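You operate a simulated robot arm through the tools that you are given. There is no shell and no other tool. Be economical: measure what you need, move in short steps, check, and stop when the job is done.

Carry out the task below with a simulated robot arm. There is one attempt and no reset: what you move stays moved.

## Task
Ready the album: day sign on Sat, page clamped, purple marker swapped for the green one.
Fine: the green marker goes in the red cup, the purple one back in the white stand; leave the third marker there.

Only the result counts: the job must be done as asked and must still hold three seconds after the hand-in. Knocking over, shifting, dropping, spilling or breaking anything else fails it.

## Robot
A 6-joint arm with a two-finger gripper on a trunk, on a base that drives. Base frame: it is fixed to the floor where the robot stands at the start and does not move with it; the origin is under the middle of the robot, x ahead of it, y to its left, z up. Readings come in mm, rad, newtons and seconds.
With the tool pointing down near the work surface it reaches from about 300 to 740 mm from the robot's upright axis, wherever it stands. Its first joint turns from -2.897 to 2.897 rad. Places, roughly: album page clamp [600, 200, 800]; day sign slider [500, 0, 800]; inside of the red cup [600, 100, 800]; right pot of the marker stand [700, 0, 800]. Payload 3.43 kg.
The TCP is the grasp point between the finger pads, 20 mm short of the fingertips. In the tool frame z runs along the fingers and y along their closing line. The gripper opens to 124 mm. The gripper's body begins 93 mm behind the TCP.
Orientation is told as [roll, pitch, yaw] about the base's x, y, z axes, in that order, counted from this pose: with the fingers straight down and closing along the base's y, the tool's x points along the base's -x, its y along +y and its z along -z.

## Interface
- The arm moves only by the tool arm_command. Its argument "increments" is one flat list of numbers, 7 for each row, row after row: the shift along the tool's x, y, z in cm, then the turn, a rotation vector about the tool's x, y, z in rad, then the gripper command, from -1 (fully open) to 1 (shut), values between in proportion. In form: [dx, dy, dz, ax, ay, az, jaw, dx, dy, dz, ax, ay, az, jaw, ...]. A call has 1 to 8 rows; each row is the pose to reach, as a shift and turn from the pose commanded when the call began, along the tool's axes at that moment. Each row takes 0.2 s and may step no farther than 50 mm and 0.15 rad from the row before; otherwise, or with a gripper value out of range, the whole call is refused. A pose out of reach is approached as far as the arm can. The call stops where the force on the tool passes 50 N (or 10 N more than at its start, if that is more) or the arm is blocked; 0.2 s more then pass. Each finger travels about 153 mm/s and halts on what it meets, pressing with about 22 N; the grip force reading is that of the motor and also rises with nothing between the fingers. The clock runs only during rows and for 0.2 s after the last one: add rows that repeat a pose to give the fingers time. It gives the time, the measured TCP pose, the force on the tool (base axes), the opening and the grip force at its end, in the units of the frame above (readings bear some noise), with the torque about the TCP (base axes, N m) and any sound that the robot's microphone picked up, and new pictures: "views" is both (left out), scene, wrist or none.
- Cameras (640 x 400 px; columns grow to the right, rows downward): "scene" is now at [23.8, 153.8, 1485.1]; the picture's right is [0.04, -1.00, -0.00], its down [-0.71, -0.02, -0.70] and it looks along [0.70, 0.03, -0.71] (base axes); focal length 253 px, centre (320, 200). "wrist" rides on the gripper at [82, 14, -140] in the tool frame; the picture's right is [-0.17, 0.99, 0.00], its down [-0.83, -0.14, -0.54] and it looks along [-0.53, -0.09, 0.84] (tool axes); focal length 243 px, centre (320, 200). There is no depth. A picture from a camera that has moved, and an enlarged one, comes with that camera's place and axes in the base frame and with its lens.
- base_move(legs): drives the robot by 1 to 6 legs, each [ahead, left, turn to the left] in mm, mm and rad, along the robot's own axes; the way and the turn of a leg run together, so that a leg with both is an arc; at most 1500 mm and 3.142 rad a leg. The arm and the cameras ride along, it lands a little off, and it stops where it bumps. It gives what a move gives, and a new picture of the scene camera.
- head_to(pan, tilt): turns the head with the scene camera to pan (to the left, within 2.705 rad either way) and tilt (down, from -0.506 to 1.204), counted from straight ahead of the robot. It gives what a move gives, and a new picture of the scene camera.
- enlarge(camera, box): a new picture of the part [left, top, right, bottom] of that camera's present view, enlarged. The clock stands still meanwhile.
- sign_off(): hands the job in; it is judged then, once.

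Go step by step. Nothing tells you exact positions but the pictures and the camera data: compare them with the known pose of the tool, close in by small moves and look again before you grip or let go. The budget is 120 turns and 260 pictures, counting those below and the enlarged ones. Unless the task says otherwise, let go and move clear before handing in, and close with one line.

The tools are called after "Emit:" as name(argument=value, ...) on one line, values as JSON. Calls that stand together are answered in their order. arm_command: Moves the arm, as the interface text tells. Its arguments: {"type":"object","properties":{"increments":{"type":"array","items":{"type":"number"}},"views":{"type":"string","enum":["both","scene","wrist","none"]}},"required":["increments"]} The other tools are called the same way: base_move (legs) drives the base; head_to (pan, tilt) turns the head that bears the scene camera; enlarge (camera, box) takes an enlarged picture of a part of a camera's view; sign_off () hands the job in.

At the start:

```text
t: 0.0
tcp_pos: [407.7, 34.3, 1096.7]
tcp_rot: [0.004, -0.002, -0.002]
force: [6.7, -0.9, 1.9]
torque: [0.12, 0.68, 0.02]
grip_width: 123.8
grip_force: 0.1
robot x, y, heading: [2.3, 4.1, 0.002]
head pan, tilt: [0.037, 0.789]
```

scene: 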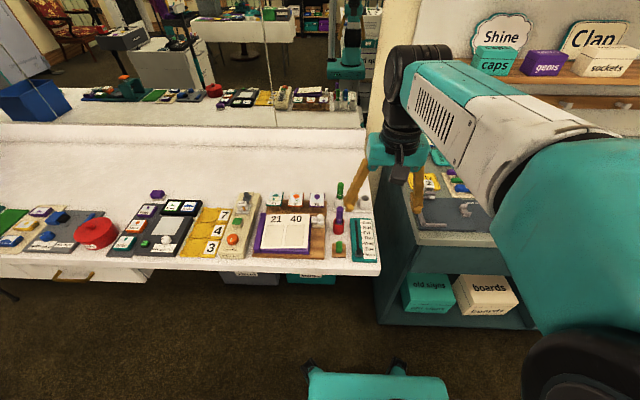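
wrist: 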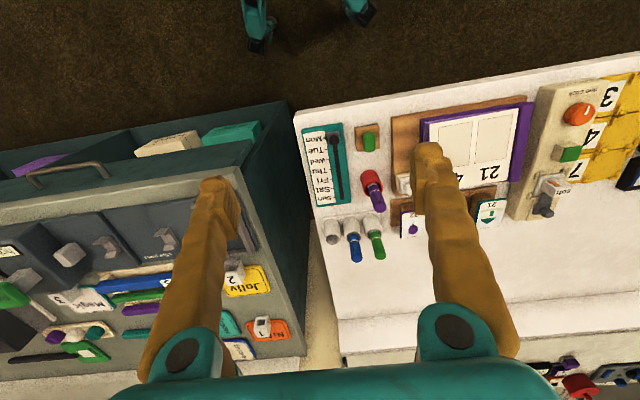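

The table holds the day sign, a red cup with the purple marker, the album and a white stand with blue and green markers. I'll enlarge both views to measure these.

Emit:
enlarge(camera="scene", box=[240, 170, 390, 270])

Emit:
enlarge(camera="wrist", box=[290, 80, 530, 270])

```text
4.00 times, centred on (315, 220) of scene
camera zoom: at [23.8, 153.8, 1485.1], right [0.04, -1.0, 0.0], down [-0.71, -0.02, -0.7], along [0.7, 0.03, -0.71], focal length 1010 px, centre (340, 120)
```

zoom: 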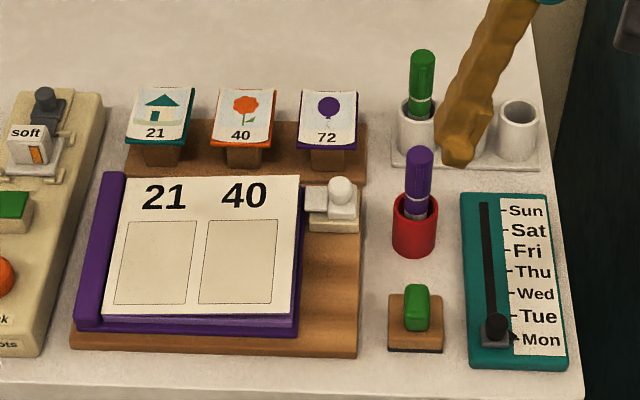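

```text
2.11 times, centred on (410, 175) of wrist
camera zoom: at [324.8, 47.0, 1236.3], right [0.17, 0.99, 0.0], down [0.83, -0.14, 0.54], along [0.53, -0.09, -0.84], focal length 511 px, centre (130, 253)
```

zoom: 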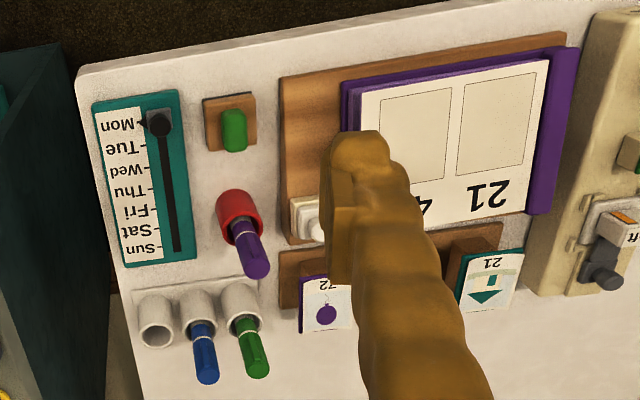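

The slider is at about (471, 50, 807), sitting at Mon. I'll look closer at the clamp and the sign before I plan.

Emit:
enlarge(camera="scene", box=[300, 205, 350, 237])

Emit:
enlarge(camera="scene", box=[332, 178, 388, 266])

Emit:
arm_command(increments=[0, -2, 3, 0, 0, 0, -1, 0, -4, 8, 0, 0, 0, -1, 0, -4, 12, 0, 0, 0, -1, 0, -4, 12, 0, 0, 0, -1])

```text
12.50 times, centred on (325, 221) of scene
camera zoom: at [23.8, 153.8, 1485.1], right [0.04, -1.0, 0.0], down [-0.71, -0.02, -0.7], along [0.7, 0.03, -0.71], focal length 3157 px, centre (258, -62)
```

zoom: 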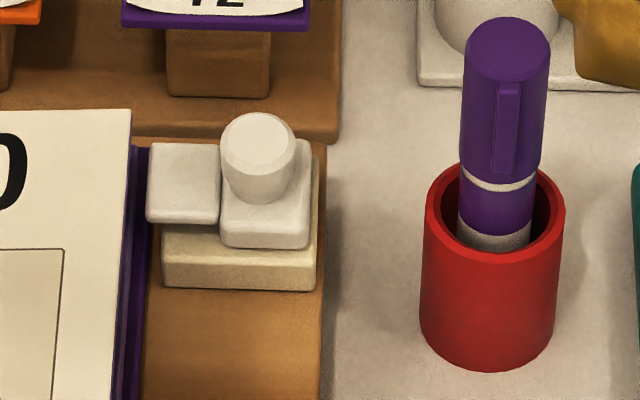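

```text
4.55 times, centred on (360, 222) of scene
camera zoom: at [23.8, 153.8, 1485.1], right [0.04, -1.0, 0.0], down [-0.71, -0.02, -0.7], along [0.7, 0.03, -0.71], focal length 1148 px, centre (138, 100)
```

zoom: 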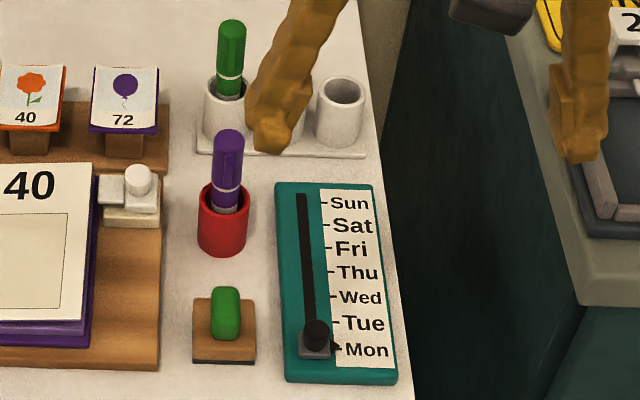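

```text
refused: row 2 steps farther than a row can; nothing moved
```

Clamp slides left over the page by its knob. First I go above the day slider with the jaw half closed.

Emit:
arm_command(increments=[-1.5, 0.4, 4.5, 0, 0, 0, -0.6, -3, 0.8, 8.5, 0, 0, 0, -0.3, -4.5, 1.2, 12.5, 0, 0, 0, 0, -6.3, 1.6, 16.5, 0, 0, 0, 0.3, -6.3, 1.6, 19.5, 0, 0, 0, 0.3, -6.3, 1.6, 19.5, 0, 0, 0, 0.3])

```text
t: 1.4
tcp_pos: [464.0, 55.0, 906.6]
tcp_rot: [-0.001, -0.007, -0.001]
force: [-3.5, 0.6, 5.3]
torque: [-0.16, -0.3, 0.0]
grip_width: 43.4
grip_force: 0.1
robot x, y, heading: [-1.2, 2.9, -0.002]
head pan, tilt: [0.037, 0.789]
camera scene: at [16.5, 158.6, 1487.9], right [0.03, -1.0, 0.0], down [-0.71, -0.03, -0.71], along [0.71, 0.02, -0.71], focal length 253 px, centre (320, 200)
camera wrist: at [380.8, 67.3, 1046.0], right [0.17, 0.99, 0.0], down [0.83, -0.14, 0.54], along [0.54, -0.09, -0.84], focal length 243 px, centre (320, 200)
```

scene: 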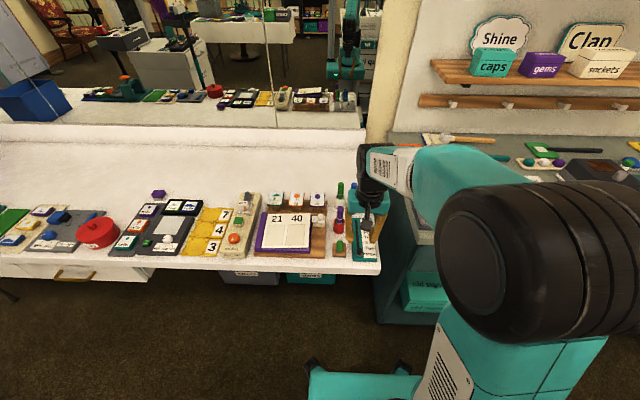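
wrist: 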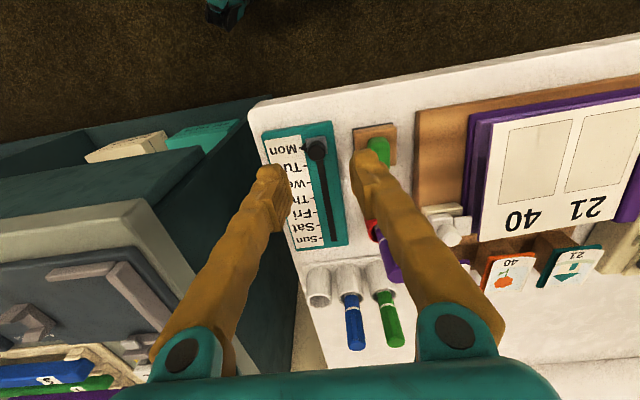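

Emit:
enlarge(camera="wrist", box=[240, 110, 360, 270])

Emit:
arm_command(increments=[0, 0, 0, 0, 0, 0, 0.3], views="none")

```text
2.50 times, centred on (300, 190) of wrist
camera zoom: at [380.8, 67.3, 1046.0], right [0.17, 0.99, 0.0], down [0.83, -0.14, 0.54], along [0.54, -0.09, -0.84], focal length 606 px, centre (370, 225)
```

zoom: 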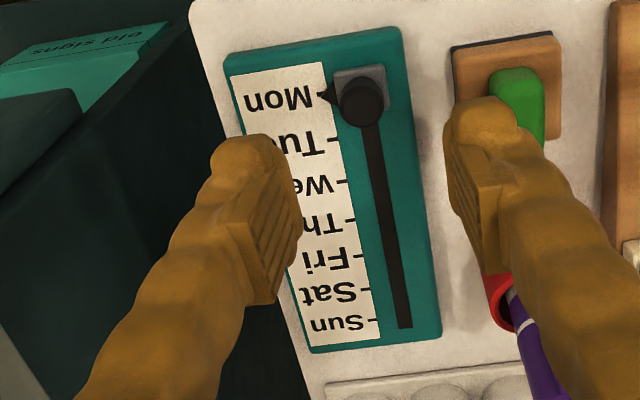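

```text
t: 1.8
tcp_pos: [468.4, 52.5, 905.7]
tcp_rot: [-0.004, -0.006, -0.004]
force: [0.0, -0.8, 6.7]
torque: [0.09, 0.08, 0.0]
grip_width: 43.2
grip_force: 0.0
robot x, y, heading: [0.1, -2.0, -0.001]
head pan, tilt: [0.037, 0.789]
```

Tick spacing is about 22 mm, so Mon to Sat is about 110 mm. Descending toward the knob.

Emit:
arm_command(increments=[0, 0, 2, 0, 0, 0, 0.5, 0, 0, 5, 0, 0, 0, 0.5, 0, 0, 7, 0, 0, 0, 0.5, 0, 0, 7, 0, 0, 0, 0.5], views="wrist")

Emit:
enlarge(camera="wrist", box=[240, 110, 400, 210])

Emit:
enlarge(camera="scene", box=[330, 200, 390, 270])

```text
t: 2.8
tcp_pos: [463.0, 52.8, 836.5]
tcp_rot: [-0.003, -0.006, 0.001]
force: [-6.1, 1.0, 2.3]
torque: [-0.12, -0.61, 0.02]
grip_width: 31.1
grip_force: 0.0
robot x, y, heading: [-3.9, -6.2, 0.004]
head pan, tilt: [0.037, 0.789]
camera wrist: at [381.5, 66.0, 975.7], right [0.17, 0.99, 0.0], down [0.83, -0.14, 0.54], along [0.54, -0.09, -0.84], focal length 243 px, centre (320, 200)
```

wrist: 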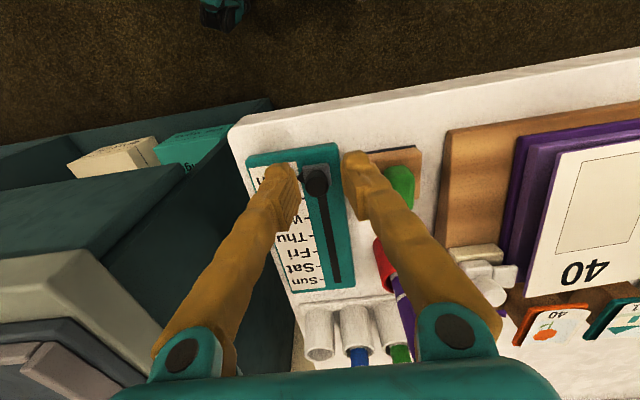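

```text
4.00 times, centred on (320, 160) of wrist
camera zoom: at [381.5, 66.0, 975.7], right [0.17, 0.99, 0.0], down [0.83, -0.14, 0.54], along [0.54, -0.09, -0.84], focal length 970 px, centre (320, 360)
```

zoom: 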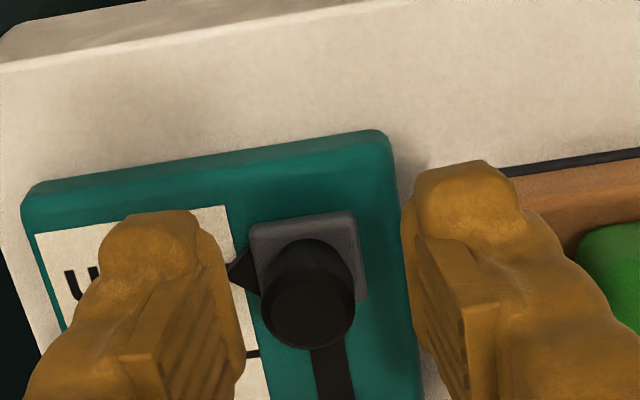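

```text
5.71 times, centred on (360, 235) of scene
camera zoom: at [9.6, 152.0, 1487.4], right [0.04, -1.0, 0.0], down [-0.71, -0.03, -0.71], along [0.71, 0.03, -0.71], focal length 1443 px, centre (91, 0)
```

zoom: 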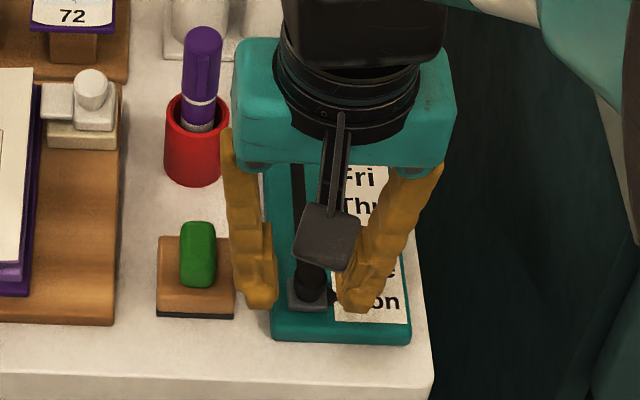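

Knob is ~18 mm wide, ~11 mm tall, and lies about 9 mm ahead of the fingers. Shift forward, lower, then close.

Emit:
arm_command(increments=[-0.9, -0.3, 0, 0, 0, 0, 0.5, -0.9, -0.3, 1.0, 0, 0, 0, 0.5, -0.9, -0.3, 1.6, 0, 0, 0, 0.5, -0.9, -0.3, 1.6, 0, 0, 0, 0.5], views="wrist")

Emit:
enlarge(camera="wrist", box=[240, 110, 400, 210])

Emit:
enlarge(camera="scene", box=[340, 220, 390, 265])

```text
t: 3.8
tcp_pos: [481.1, 48.3, 818.6]
tcp_rot: [0.001, -0.008, -0.005]
force: [4.4, 0.6, 3.0]
torque: [-0.05, 0.6, -0.01]
grip_width: 30.9
grip_force: 0.0
robot x, y, heading: [1.2, -2.2, -0.003]
head pan, tilt: [0.037, 0.789]
camera wrist: at [396.3, 62.3, 957.5], right [0.17, 0.99, 0.0], down [0.83, -0.14, 0.55], along [0.54, -0.09, -0.84], focal length 243 px, centre (320, 200)
```

wrist: 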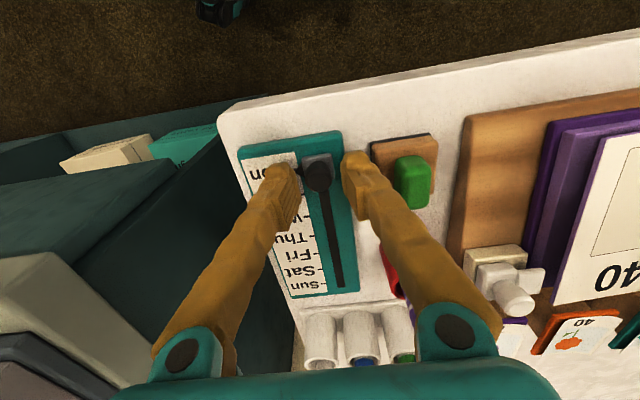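

```text
4.00 times, centred on (320, 160) of wrist
camera zoom: at [396.3, 62.3, 957.5], right [0.17, 0.99, 0.0], down [0.83, -0.14, 0.55], along [0.54, -0.09, -0.84], focal length 970 px, centre (320, 360)
```

zoom: 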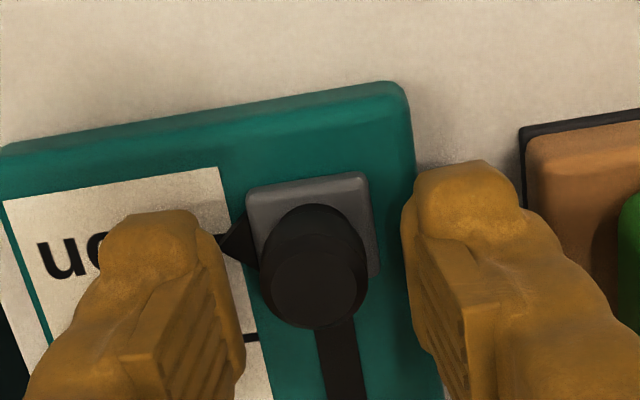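

```text
8.89 times, centred on (365, 242) of scene
camera zoom: at [22.5, 158.3, 1485.6], right [0.04, -1.0, 0.0], down [-0.71, -0.03, -0.71], along [0.7, 0.02, -0.71], focal length 2245 px, centre (-80, -178)
```

zoom: 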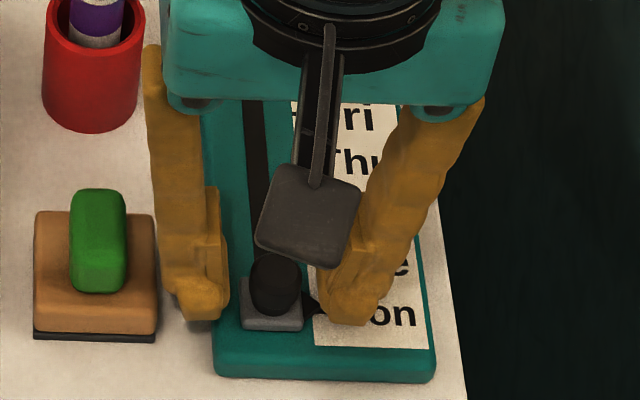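

Emit:
arm_command(increments=[-0.1, -0.2, 0.3, 0, 0, 0, 0.5, -0.1, -0.2, 0.3, 0, 0, 0, 0.8, -0.1, -0.2, 0.3, 0, 0, 0, 0.9, -0.1, -0.2, 0.3, 0, 0, 0, 0.9], views="wrist")

Emit:
enlarge(camera="wrist", box=[240, 110, 400, 210])

```text
t: 4.8
tcp_pos: [479.6, 49.6, 815.5]
tcp_rot: [0.001, -0.011, 0.003]
force: [2.0, 30.1, 25.5]
torque: [0.31, 1.19, 0.52]
grip_width: 15.2
grip_force: 44.9
robot x, y, heading: [1.2, 0.7, 0.002]
head pan, tilt: [0.037, 0.789]
camera wrist: at [396.8, 61.9, 956.0], right [0.16, 0.99, 0.0], down [0.83, -0.14, 0.55], along [0.54, -0.09, -0.84], focal length 243 px, centre (320, 200)
```

wrist: 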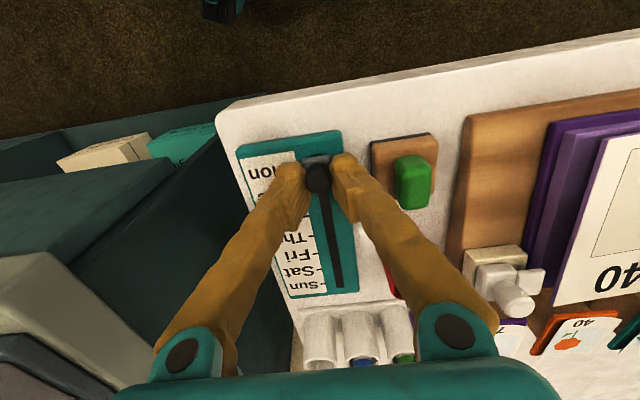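

```text
4.00 times, centred on (320, 160) of wrist
camera zoom: at [396.8, 61.9, 956.0], right [0.16, 0.99, 0.0], down [0.83, -0.14, 0.55], along [0.54, -0.09, -0.84], focal length 970 px, centre (320, 360)
```

zoom: 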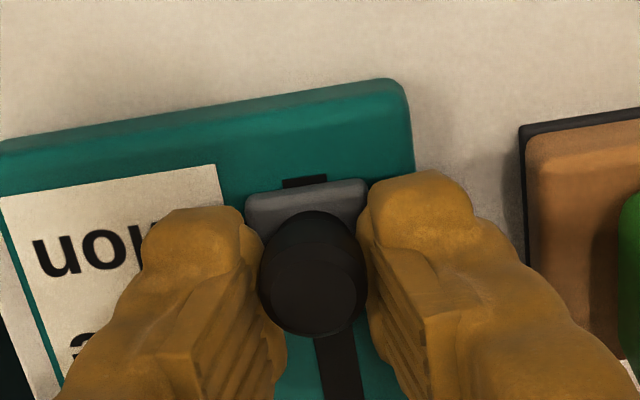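

Gripped. Relieve the sideways load and drag forward 50 mm first.

Emit:
arm_command(increments=[0, 0.2, -0.2, 0, 0, 0, 0.9, -1, 0.2, -0.2, 0, 0, 0, 0.9, -2, 0.2, -0.2, 0, 0, 0, 0.9, -3, 0.2, -0.2, 0, 0, 0, 0.9, -4, 0.2, -0.2, 0, 0, 0, 0.9, -5, 0.2, -0.2, 0, 0, 0, 0.9, -5, 0.2, -0.2, 0, 0, 0, 0.9], views="wrist")

Emit:
enlarge(camera="wrist", box=[220, 90, 420, 215])

```text
t: 5.1
tcp_pos: [478.6, 48.1, 816.8]
tcp_rot: [0.005, -0.005, 0.0]
force: [2.1, 8.5, -35.7]
torque: [0.24, -0.63, -0.16]
grip_width: 15.0
grip_force: 45.4
robot x, y, heading: [-0.5, -7.0, 0.011]
head pan, tilt: [0.037, 0.789]
stopped in row 1: the force on the tool passed its limit at 75 N (the readings are from after the stop); the commanded pose is now the measured one
camera wrist: at [396.7, 61.4, 956.7], right [0.17, 0.99, 0.01], down [0.83, -0.14, 0.54], along [0.54, -0.09, -0.84], focal length 243 px, centre (320, 200)
```

wrist: 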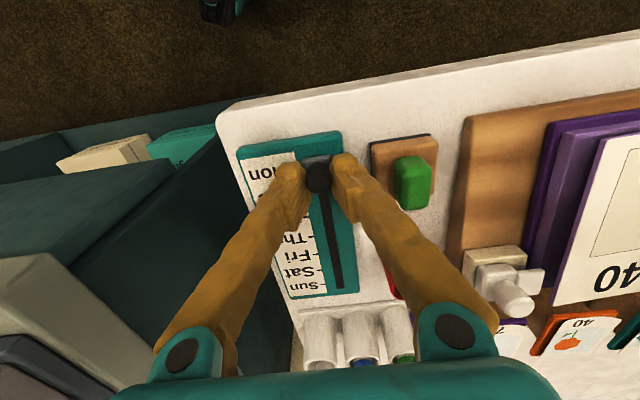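

```text
3.20 times, centred on (320, 152) of wrist
camera zoom: at [396.7, 61.4, 956.7], right [0.17, 0.99, 0.01], down [0.83, -0.14, 0.54], along [0.54, -0.09, -0.84], focal length 776 px, centre (320, 352)
```

zoom: 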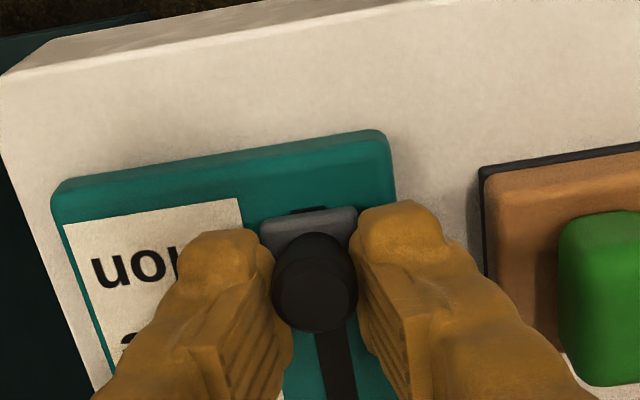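

The grip is too stiff for dragging safely. I'll release, back off behind the knob and push it from behind with closed fingers instead.

Emit:
arm_command(increments=[0, 0, 0, 0, 0, 0, 0.5, 0, 0, 0, 0, 0, 0, 0.5, 0, 0, -3, 0, 0, 0, 0.5, 2, 0, -3.5, 0, 0, 0, 1, 4, 0, -3.5, 0, 0, 0, 1, 4, 0, -3.5, 0, 0, 0, 1], views="wrist")

Emit:
enlarge(camera="wrist", box=[240, 110, 400, 210])

```text
t: 6.5
tcp_pos: [440.9, 46.5, 850.6]
tcp_rot: [0.005, -0.012, -0.002]
force: [0.0, -1.3, -8.3]
torque: [0.15, 0.04, -0.02]
grip_width: 0.0
grip_force: 22.3
robot x, y, heading: [3.9, 0.0, 0.01]
head pan, tilt: [0.037, 0.789]
camera wrist: at [357.6, 59.0, 990.2], right [0.17, 0.99, 0.01], down [0.82, -0.15, 0.55], along [0.54, -0.09, -0.84], focal length 243 px, centre (320, 200)
```

wrist: 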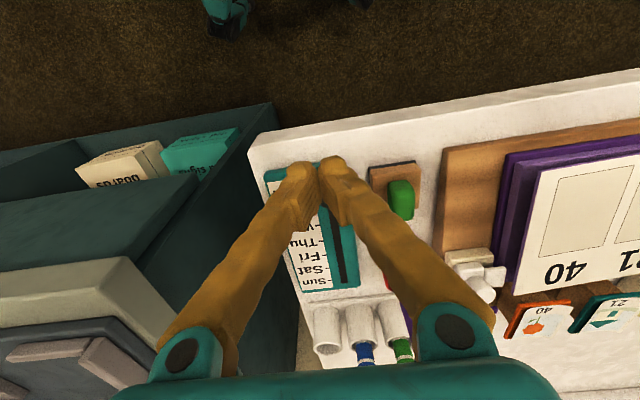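

```text
4.00 times, centred on (320, 160) of wrist
camera zoom: at [357.6, 59.0, 990.2], right [0.17, 0.99, 0.01], down [0.82, -0.15, 0.55], along [0.54, -0.09, -0.84], focal length 970 px, centre (320, 360)
```

zoom: 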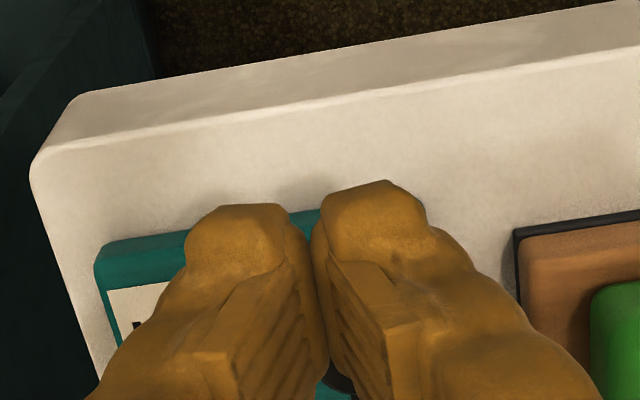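

Emit:
arm_command(increments=[0.2, 0.2, 1.5, 0, 0, 0, 1, 0.2, 0.2, 3.2, 0, 0, 0, 1, -1, 0.2, 3.2, 0, 0, 0, 1, -2.2, 0.2, 3.2, 0, 0, 0, 1, -3.4, 0.2, 3.2, 0, 0, 0, 1, -4.6, 0.2, 3.2, 0, 0, 0, 1], views="wrist")

Emit:
enlarge(camera="scene", box=[330, 200, 390, 270])

```text
t: 7.9
tcp_pos: [484.8, 47.5, 823.3]
tcp_rot: [0.004, -0.012, -0.005]
force: [-1.0, -0.1, -4.8]
torque: [0.11, -0.1, 0.01]
grip_width: 0.0
grip_force: 22.7
robot x, y, heading: [0.5, 0.1, -0.001]
head pan, tilt: [0.037, 0.789]
camera wrist: at [402.0, 59.4, 962.0], right [0.17, 0.99, 0.01], down [0.82, -0.15, 0.55], along [0.54, -0.09, -0.84], focal length 243 px, centre (320, 200)
```

wrist: 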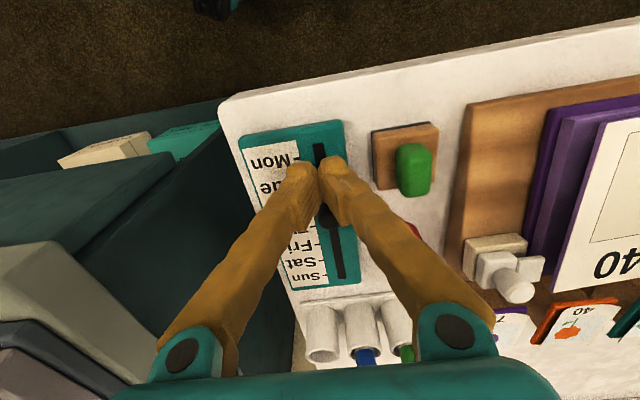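

```text
5.71 times, centred on (360, 235) of scene
camera zoom: at [17.6, 155.6, 1487.4], right [0.04, -1.0, 0.0], down [-0.71, -0.02, -0.7], along [0.7, 0.03, -0.71], focal length 1443 px, centre (91, 0)
```

zoom: 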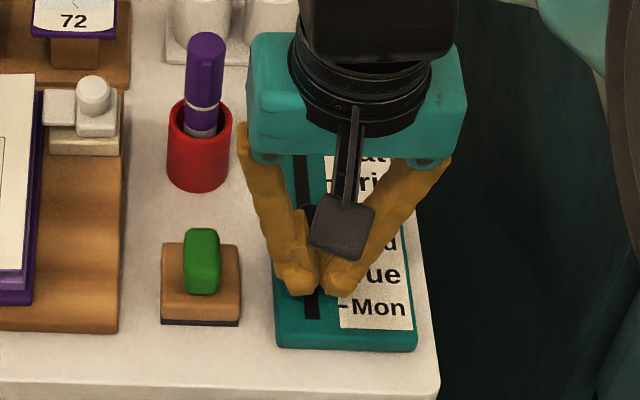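

The slider slides easily. Pushing 60 mm more, then I'll back off and look.

Emit:
arm_command(increments=[-1.5, 0.1, 0.2, 0, 0, 0, 1, -3, 0.1, 0.2, 0, 0, 0, 1, -4.5, 0.1, 0.2, 0, 0, 0, 1, -6, 0.1, 0.2, 0, 0, 0, 1, -6, 0.1, 0.2, 0, 0, 0, 1, -4, 0.1, 0, 0, 0, 0, 1, -3, 0.1, -3, 0, 0, 0, 1, -1, 0.1, -5, 0, 0, 0, 1], views="wrist")

Emit:
enlarge(camera="wrist", box=[240, 130, 400, 290])

Emit:
enlarge(camera="scene", box=[330, 200, 390, 270])

```text
t: 9.7
tcp_pos: [492.9, 56.1, 872.4]
tcp_rot: [0.006, -0.008, -0.002]
force: [-3.8, 1.5, 3.7]
torque: [-0.26, -0.36, 0.01]
grip_width: 0.0
grip_force: 21.9
robot x, y, heading: [-2.0, -4.3, 0.009]
head pan, tilt: [0.037, 0.789]
camera wrist: at [410.3, 68.0, 1011.8], right [0.17, 0.99, 0.01], down [0.83, -0.14, 0.55], along [0.54, -0.09, -0.84], focal length 243 px, centre (320, 200)
```

wrist: 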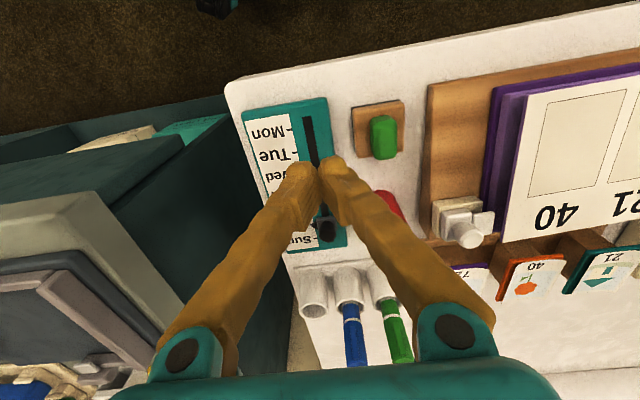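

```text
2.50 times, centred on (320, 210) of wrist
camera zoom: at [410.3, 68.0, 1011.8], right [0.17, 0.99, 0.01], down [0.83, -0.14, 0.55], along [0.54, -0.09, -0.84], focal length 606 px, centre (320, 175)
```

zoom: 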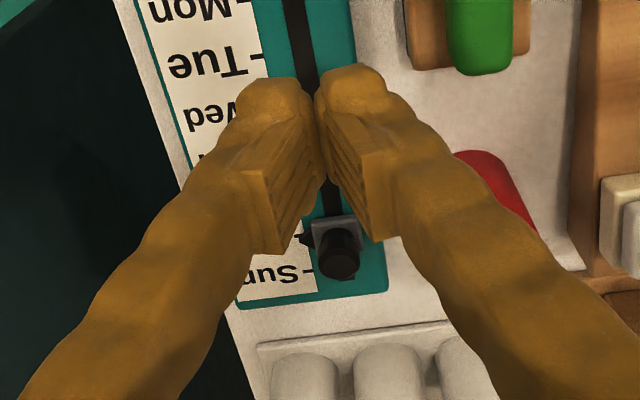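

```text
5.71 times, centred on (360, 235) of scene
camera zoom: at [15.6, 155.6, 1487.5], right [0.04, -1.0, 0.0], down [-0.71, -0.03, -0.71], along [0.71, 0.03, -0.71], focal length 1443 px, centre (91, 0)
```

zoom: 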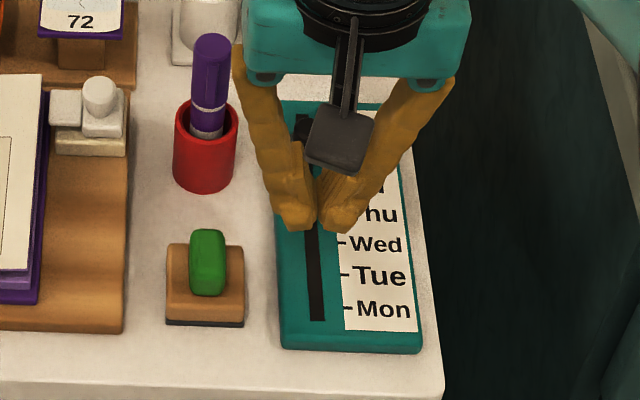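

The slider looks to be near Sat already. I'll move the arm back and up for a clear look.

Emit:
arm_command(increments=[2, 2, -4, 0, 0, 0, 0.5, 5, 3, -7, 0, 0, 0, 0.3, 8, 3, -10, 0, 0, 0, 0, 8, 3, -10, 0, 0, 0, 0], views="wrist")

Emit:
enlarge(camera="wrist", box=[200, 130, 360, 270])

Emit:
enlarge(camera="scene", box=[330, 200, 390, 270])

```text
t: 10.7
tcp_pos: [413.9, 82.9, 972.1]
tcp_rot: [0.003, -0.009, -0.002]
force: [-3.3, 1.0, 3.9]
torque: [-0.02, -0.25, -0.02]
grip_width: 62.0
grip_force: 0.1
robot x, y, heading: [2.1, 5.0, 0.003]
head pan, tilt: [0.037, 0.789]
camera wrist: at [331.2, 95.4, 1112.1], right [0.17, 0.99, 0.01], down [0.82, -0.14, 0.55], along [0.54, -0.09, -0.84], focal length 243 px, centre (320, 200)
```

wrist: 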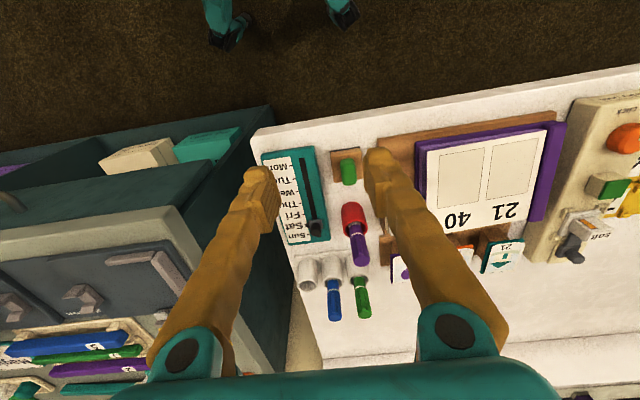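

```text
2.86 times, centred on (280, 200) of wrist
camera zoom: at [331.2, 95.4, 1112.1], right [0.17, 0.99, 0.01], down [0.82, -0.14, 0.55], along [0.54, -0.09, -0.84], focal length 693 px, centre (434, 200)
```

zoom: 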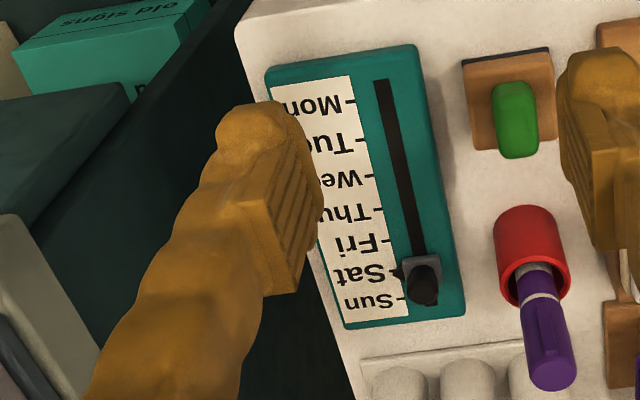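

```text
5.71 times, centred on (360, 235) of scene
camera zoom: at [16.5, 158.5, 1487.2], right [0.04, -1.0, 0.0], down [-0.71, -0.03, -0.71], along [0.7, 0.03, -0.71], focal length 1443 px, centre (91, 0)
```

zoom: 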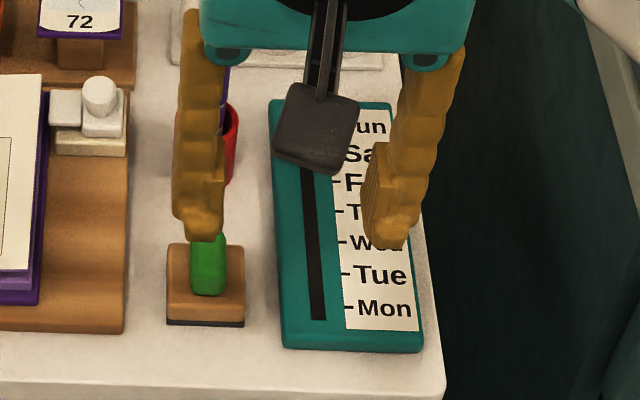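

Emit:
enlarge(camera="wrist", box=[280, 210, 330, 245])

```text
11.43 times, centred on (305, 228) of wrist
camera zoom: at [331.2, 95.4, 1112.1], right [0.17, 0.99, 0.01], down [0.82, -0.14, 0.55], along [0.54, -0.09, -0.84], focal length 2773 px, centre (491, -114)
```

zoom: 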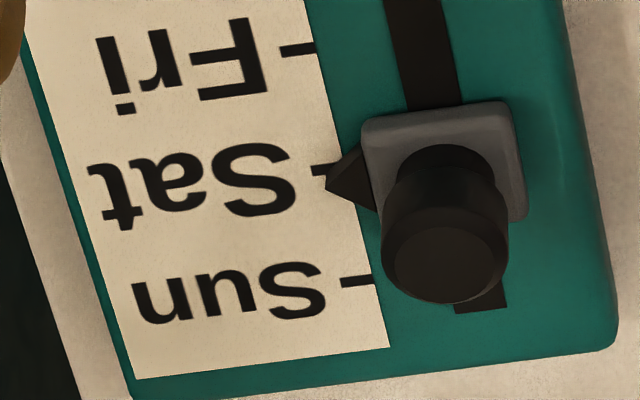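

Pointer sits at Sat. Next the clamp: I move above its right side with the fingers shut.

Emit:
arm_command(increments=[-3.5, 1, 0, 0, 0, 0, 0.6, -7, 2, 0, 0, 0, 0, 1, -10.5, 3, 0, 0, 0, 0, 1, -14, 4.5, 2, 0, 0, 0, 1, -17.5, 6, 4, 0, 0, 0, 1, -17.5, 6, 7, 0, 0, 0, 1, -17.5, 6, 7, 0, 0, 0, 1])

Emit:
enlarge(camera="wrist", box=[300, 130, 460, 230])

Emit:
enlarge(camera="scene", box=[290, 190, 390, 265])

```text
t: 12.3
tcp_pos: [593.8, 141.7, 904.8]
tcp_rot: [0.003, -0.012, 0.0]
force: [0.4, 0.2, -4.1]
torque: [0.08, 0.05, -0.01]
grip_width: 0.1
grip_force: 22.2
robot x, y, heading: [2.9, -5.4, 0.009]
head pan, tilt: [0.037, 0.789]
camera scene: at [19.6, 152.8, 1486.6], right [0.05, -1.0, 0.0], down [-0.71, -0.03, -0.7], along [0.7, 0.03, -0.71], focal length 253 px, centre (320, 200)
camera wrist: at [509.7, 153.5, 1043.3], right [0.17, 0.99, 0.01], down [0.82, -0.14, 0.55], along [0.54, -0.09, -0.84], focal length 243 px, centre (320, 200)
```

scene: 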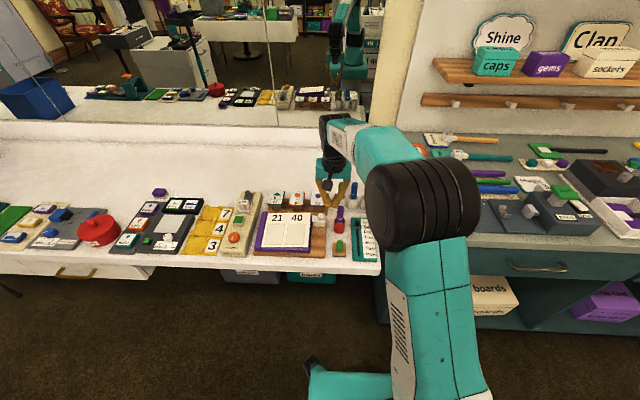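
wrist: 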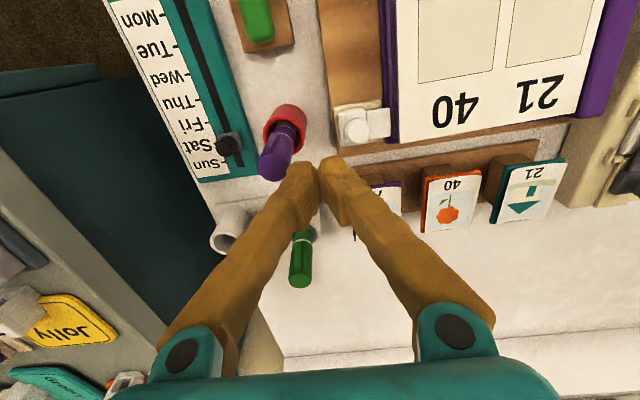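

```text
4.00 times, centred on (380, 180) of wrist
camera zoom: at [509.7, 153.5, 1043.3], right [0.17, 0.99, 0.01], down [0.82, -0.14, 0.55], along [0.54, -0.09, -0.84], focal length 970 px, centre (80, 280)
```

zoom: 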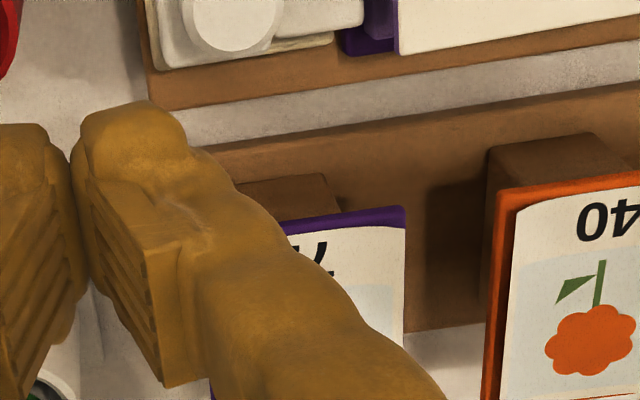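

```text
5.33 times, centred on (340, 228) of scene
camera zoom: at [19.6, 152.8, 1486.6], right [0.05, -1.0, 0.0], down [-0.71, -0.03, -0.7], along [0.7, 0.03, -0.71], focal length 1347 px, centre (213, 53)
```

zoom: 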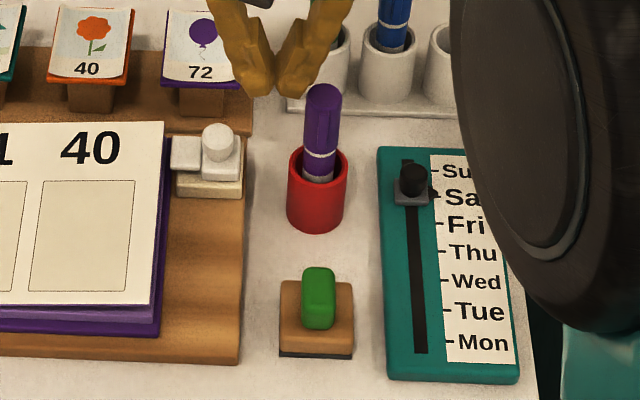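

Knob estimated near (575, 175, 828). I line up just to its right at y≈150, staying clear of the cup, and check before going low.

Emit:
arm_command(increments=[0.9, 0.5, 1.5, 0, 0, 0, 1, 1.6, 0.9, 3, 0, 0, 0, 1, 1.6, 0.9, 4.4, 0, 0, 0, 1, 1.6, 0.9, 4.4, 0, 0, 0, 1], views="wrist")

Emit:
enlarge(camera="wrist", box=[240, 90, 400, 190])

Emit:
enlarge(camera="scene", box=[300, 195, 360, 240])

```text
t: 13.3
tcp_pos: [573.2, 145.0, 860.5]
tcp_rot: [0.007, -0.015, -0.005]
force: [4.0, 2.6, 3.6]
torque: [-0.34, 0.43, 0.0]
grip_width: 0.2
grip_force: 21.7
robot x, y, heading: [-0.6, -8.7, 0.009]
head pan, tilt: [0.037, 0.789]
camera wrist: at [489.4, 156.8, 999.5], right [0.17, 0.99, 0.01], down [0.82, -0.14, 0.55], along [0.54, -0.08, -0.83], focal length 243 px, centre (320, 200)
```

wrist: 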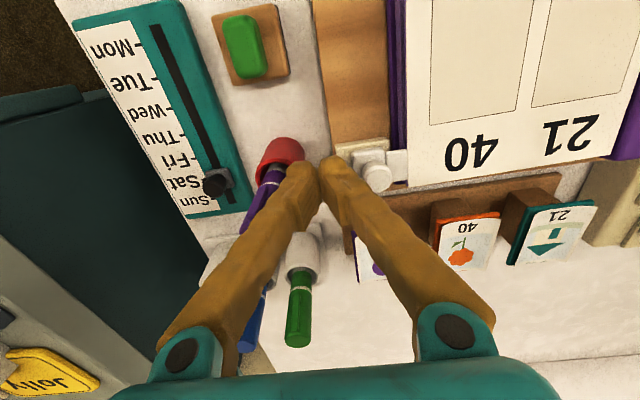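

```text
4.00 times, centred on (320, 140) of wrist
camera zoom: at [489.4, 156.8, 999.5], right [0.17, 0.99, 0.01], down [0.82, -0.14, 0.55], along [0.54, -0.08, -0.83], focal length 970 px, centre (320, 440)
```

zoom: 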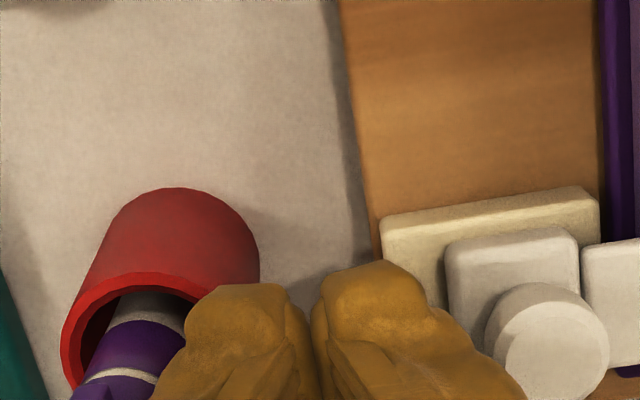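

```text
8.89 times, centred on (330, 218) of scene
camera zoom: at [15.0, 147.6, 1485.0], right [0.05, -1.0, 0.0], down [-0.71, -0.03, -0.71], along [0.71, 0.03, -0.71], focal length 2245 px, centre (231, 44)
```

zoom: 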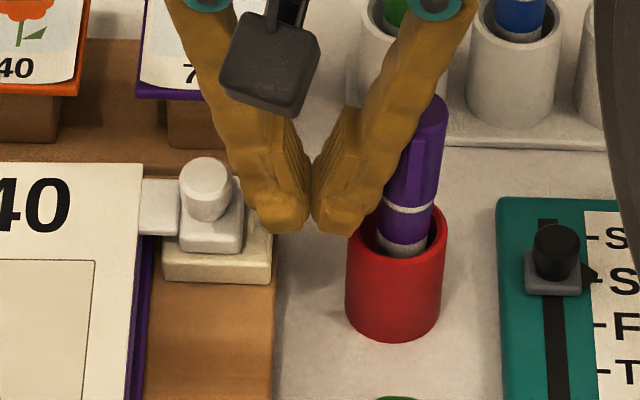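

The fingers flare close to the marker here, so I'll do the purple marker first and the clamp after. Raising and moving back above the marker.

Emit:
arm_command(increments=[0, 0.2, -4, 0, 0, 0, 1, 0, 0.2, -8, 0, 0, 0, 1, 1, -1.5, -11, 0, 0, 0, 0.5, 2, -3.8, -11, 0, 0, 0, 0, 2, -3.8, -11, 0, 0, 0, 0])

Emit:
enlarge(camera="wrist", box=[240, 110, 400, 270])

Emit:
enlarge(camera="scene", box=[300, 170, 380, 240])

```text
t: 14.5
tcp_pos: [555.8, 113.4, 967.4]
tcp_rot: [0.004, -0.009, 0.0]
force: [-0.1, 3.4, -9.1]
torque: [-0.49, -0.03, -0.02]
grip_width: 61.9
grip_force: 0.0
robot x, y, heading: [4.0, -0.2, 0.011]
head pan, tilt: [0.037, 0.789]
camera scene: at [22.4, 161.4, 1485.6], right [0.05, -1.0, 0.0], down [-0.71, -0.03, -0.7], along [0.7, 0.03, -0.71], focal length 253 px, centre (320, 200)
camera wrist: at [472.9, 125.5, 1106.9], right [0.16, 0.99, 0.0], down [0.83, -0.14, 0.55], along [0.54, -0.09, -0.84], focal length 243 px, centre (320, 200)
```

scene: 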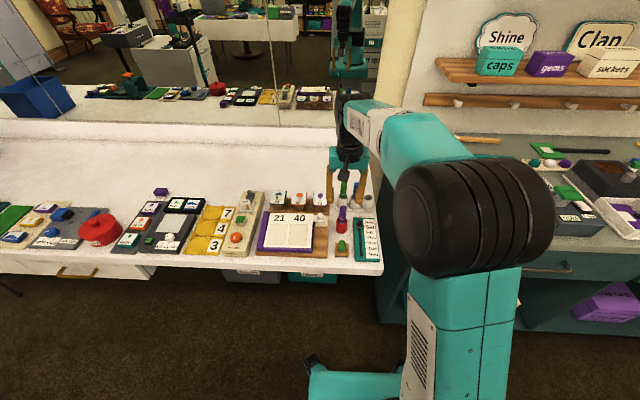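
wrist: 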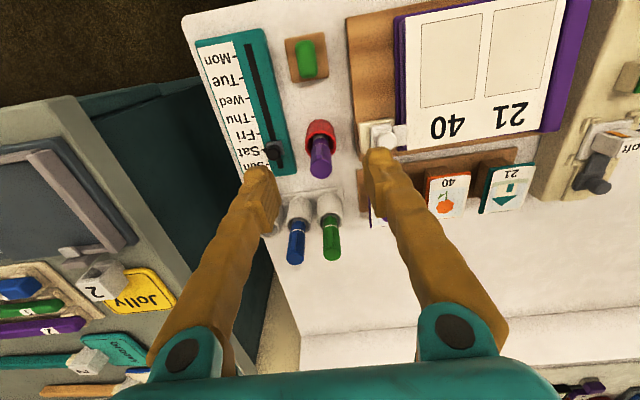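

```text
2.50 times, centred on (320, 190) of wrist
camera zoom: at [472.9, 125.5, 1106.9], right [0.16, 0.99, 0.0], down [0.83, -0.14, 0.55], along [0.54, -0.09, -0.84], focal length 606 px, centre (320, 225)
```

zoom: 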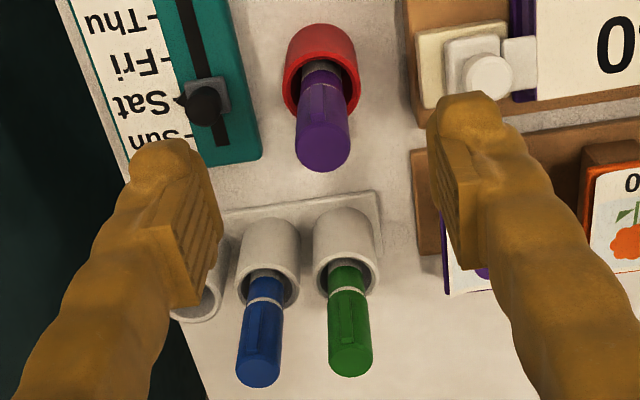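

```text
5.71 times, centred on (340, 205) of scene
camera zoom: at [22.4, 161.4, 1485.6], right [0.05, -1.0, 0.0], down [-0.71, -0.03, -0.7], along [0.7, 0.03, -0.71], focal length 1443 px, centre (206, 171)
```

zoom: 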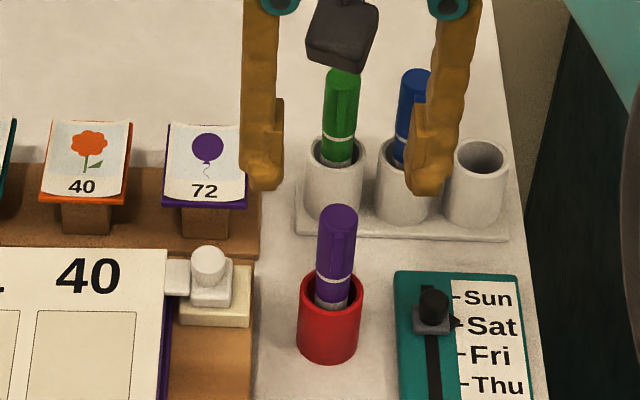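

Purple marker top is near (577, 110, 885). Going down over it in stages.

Emit:
arm_command(increments=[-1, -0.2, 2, 0, 0, 0, 0.3, -2, -0.3, 4.5, 0, 0, 0, 0.35, -2, -0.3, 6, 0, 0, 0, 0.35, -2, -0.3, 6, 0, 0, 0, 0.35], views="wrist")

Emit:
enlarge(camera="wrist", box=[240, 110, 400, 210])

Emit:
enlarge(camera="scene", box=[310, 180, 370, 240])

```text
t: 15.5
tcp_pos: [575.2, 108.6, 911.1]
tcp_rot: [0.007, -0.013, -0.004]
force: [-0.6, -1.3, 7.1]
torque: [0.2, 0.08, 0.01]
grip_width: 40.2
grip_force: 0.1
robot x, y, heading: [0.8, 2.3, 0.005]
head pan, tilt: [0.037, 0.789]
camera wrist: at [491.0, 120.4, 1050.8], right [0.17, 0.99, 0.01], down [0.82, -0.15, 0.55], along [0.54, -0.09, -0.84], focal length 243 px, centre (320, 200)
```

wrist: 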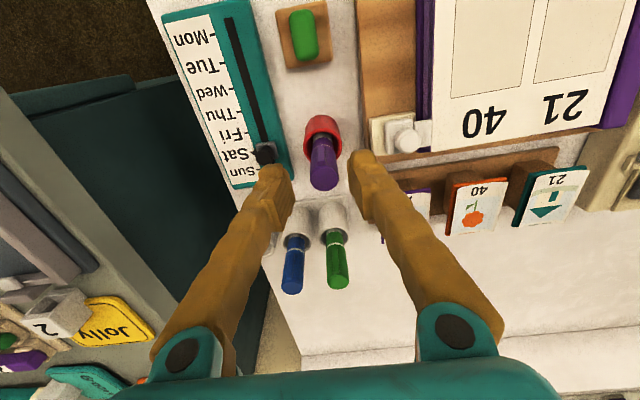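

```text
4.00 times, centred on (320, 160) of wrist
camera zoom: at [491.0, 120.4, 1050.8], right [0.17, 0.99, 0.01], down [0.82, -0.15, 0.55], along [0.54, -0.09, -0.84], focal length 970 px, centre (320, 360)
```

zoom: 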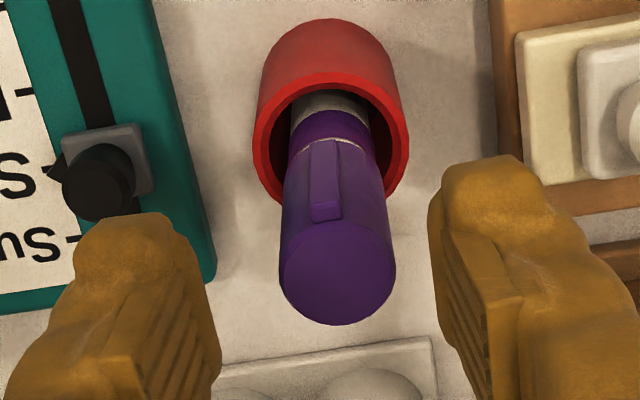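

```text
6.67 times, centred on (340, 210) of scene
camera zoom: at [18.2, 154.3, 1486.7], right [0.04, -1.0, 0.0], down [-0.71, -0.03, -0.71], along [0.71, 0.03, -0.71], focal length 1684 px, centre (187, 133)
```

zoom: 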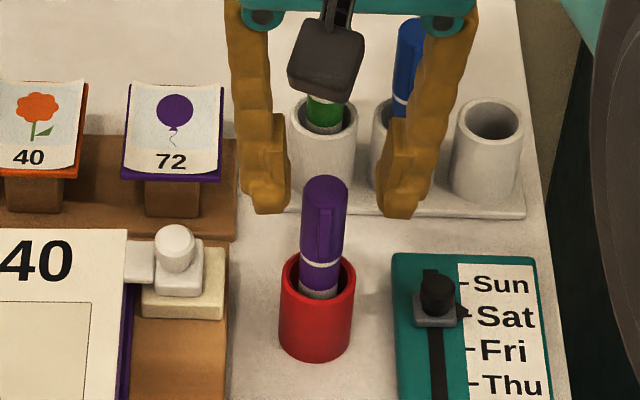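

Aligned well. Lower 52 mm and close on the marker.

Emit:
arm_command(increments=[-0.3, 0.1, 2.6, 0, 0, 0, 0.35, -0.3, 0.1, 5.0, 0, 0, 0, 0.35, -0.3, 0.1, 5.0, 0, 0, 0, 0.6, -0.3, 0.1, 5.0, 0, 0, 0, 0.8, -0.3, 0.1, 5.0, 0, 0, 0, 0.9], views="wrist")

Emit:
enlarge(camera="scene", box=[310, 180, 370, 240])

```text
t: 16.7
tcp_pos: [574.9, 109.9, 861.9]
tcp_rot: [0.005, -0.013, 0.001]
force: [-1.8, 1.5, 3.5]
torque: [-0.17, -0.14, 0.0]
grip_width: 18.3
grip_force: 21.5
robot x, y, heading: [-3.5, -6.1, 0.015]
head pan, tilt: [0.037, 0.789]
camera wrist: at [490.7, 122.7, 1000.3], right [0.16, 0.99, 0.01], down [0.82, -0.14, 0.55], along [0.54, -0.09, -0.84], focal length 243 px, centre (320, 200)
```

wrist: 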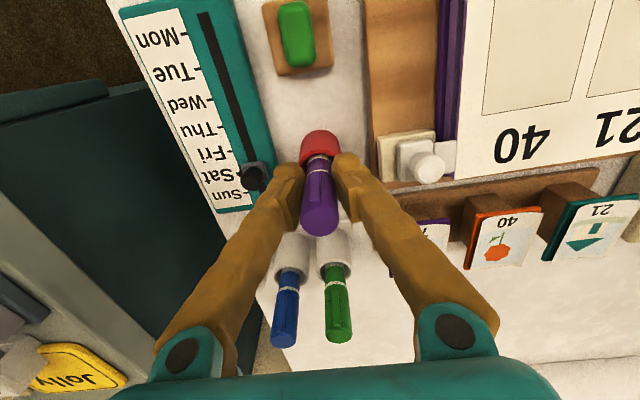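

```text
6.67 times, centred on (340, 210) of scene
camera zoom: at [11.3, 150.7, 1486.5], right [0.05, -1.0, 0.0], down [-0.71, -0.03, -0.71], along [0.71, 0.03, -0.71], focal length 1684 px, centre (187, 133)
```

zoom: 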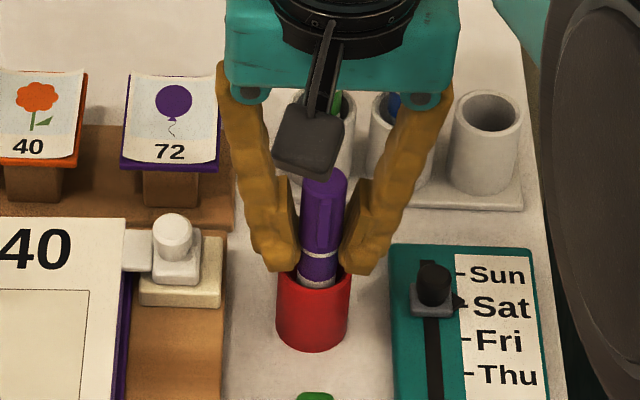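

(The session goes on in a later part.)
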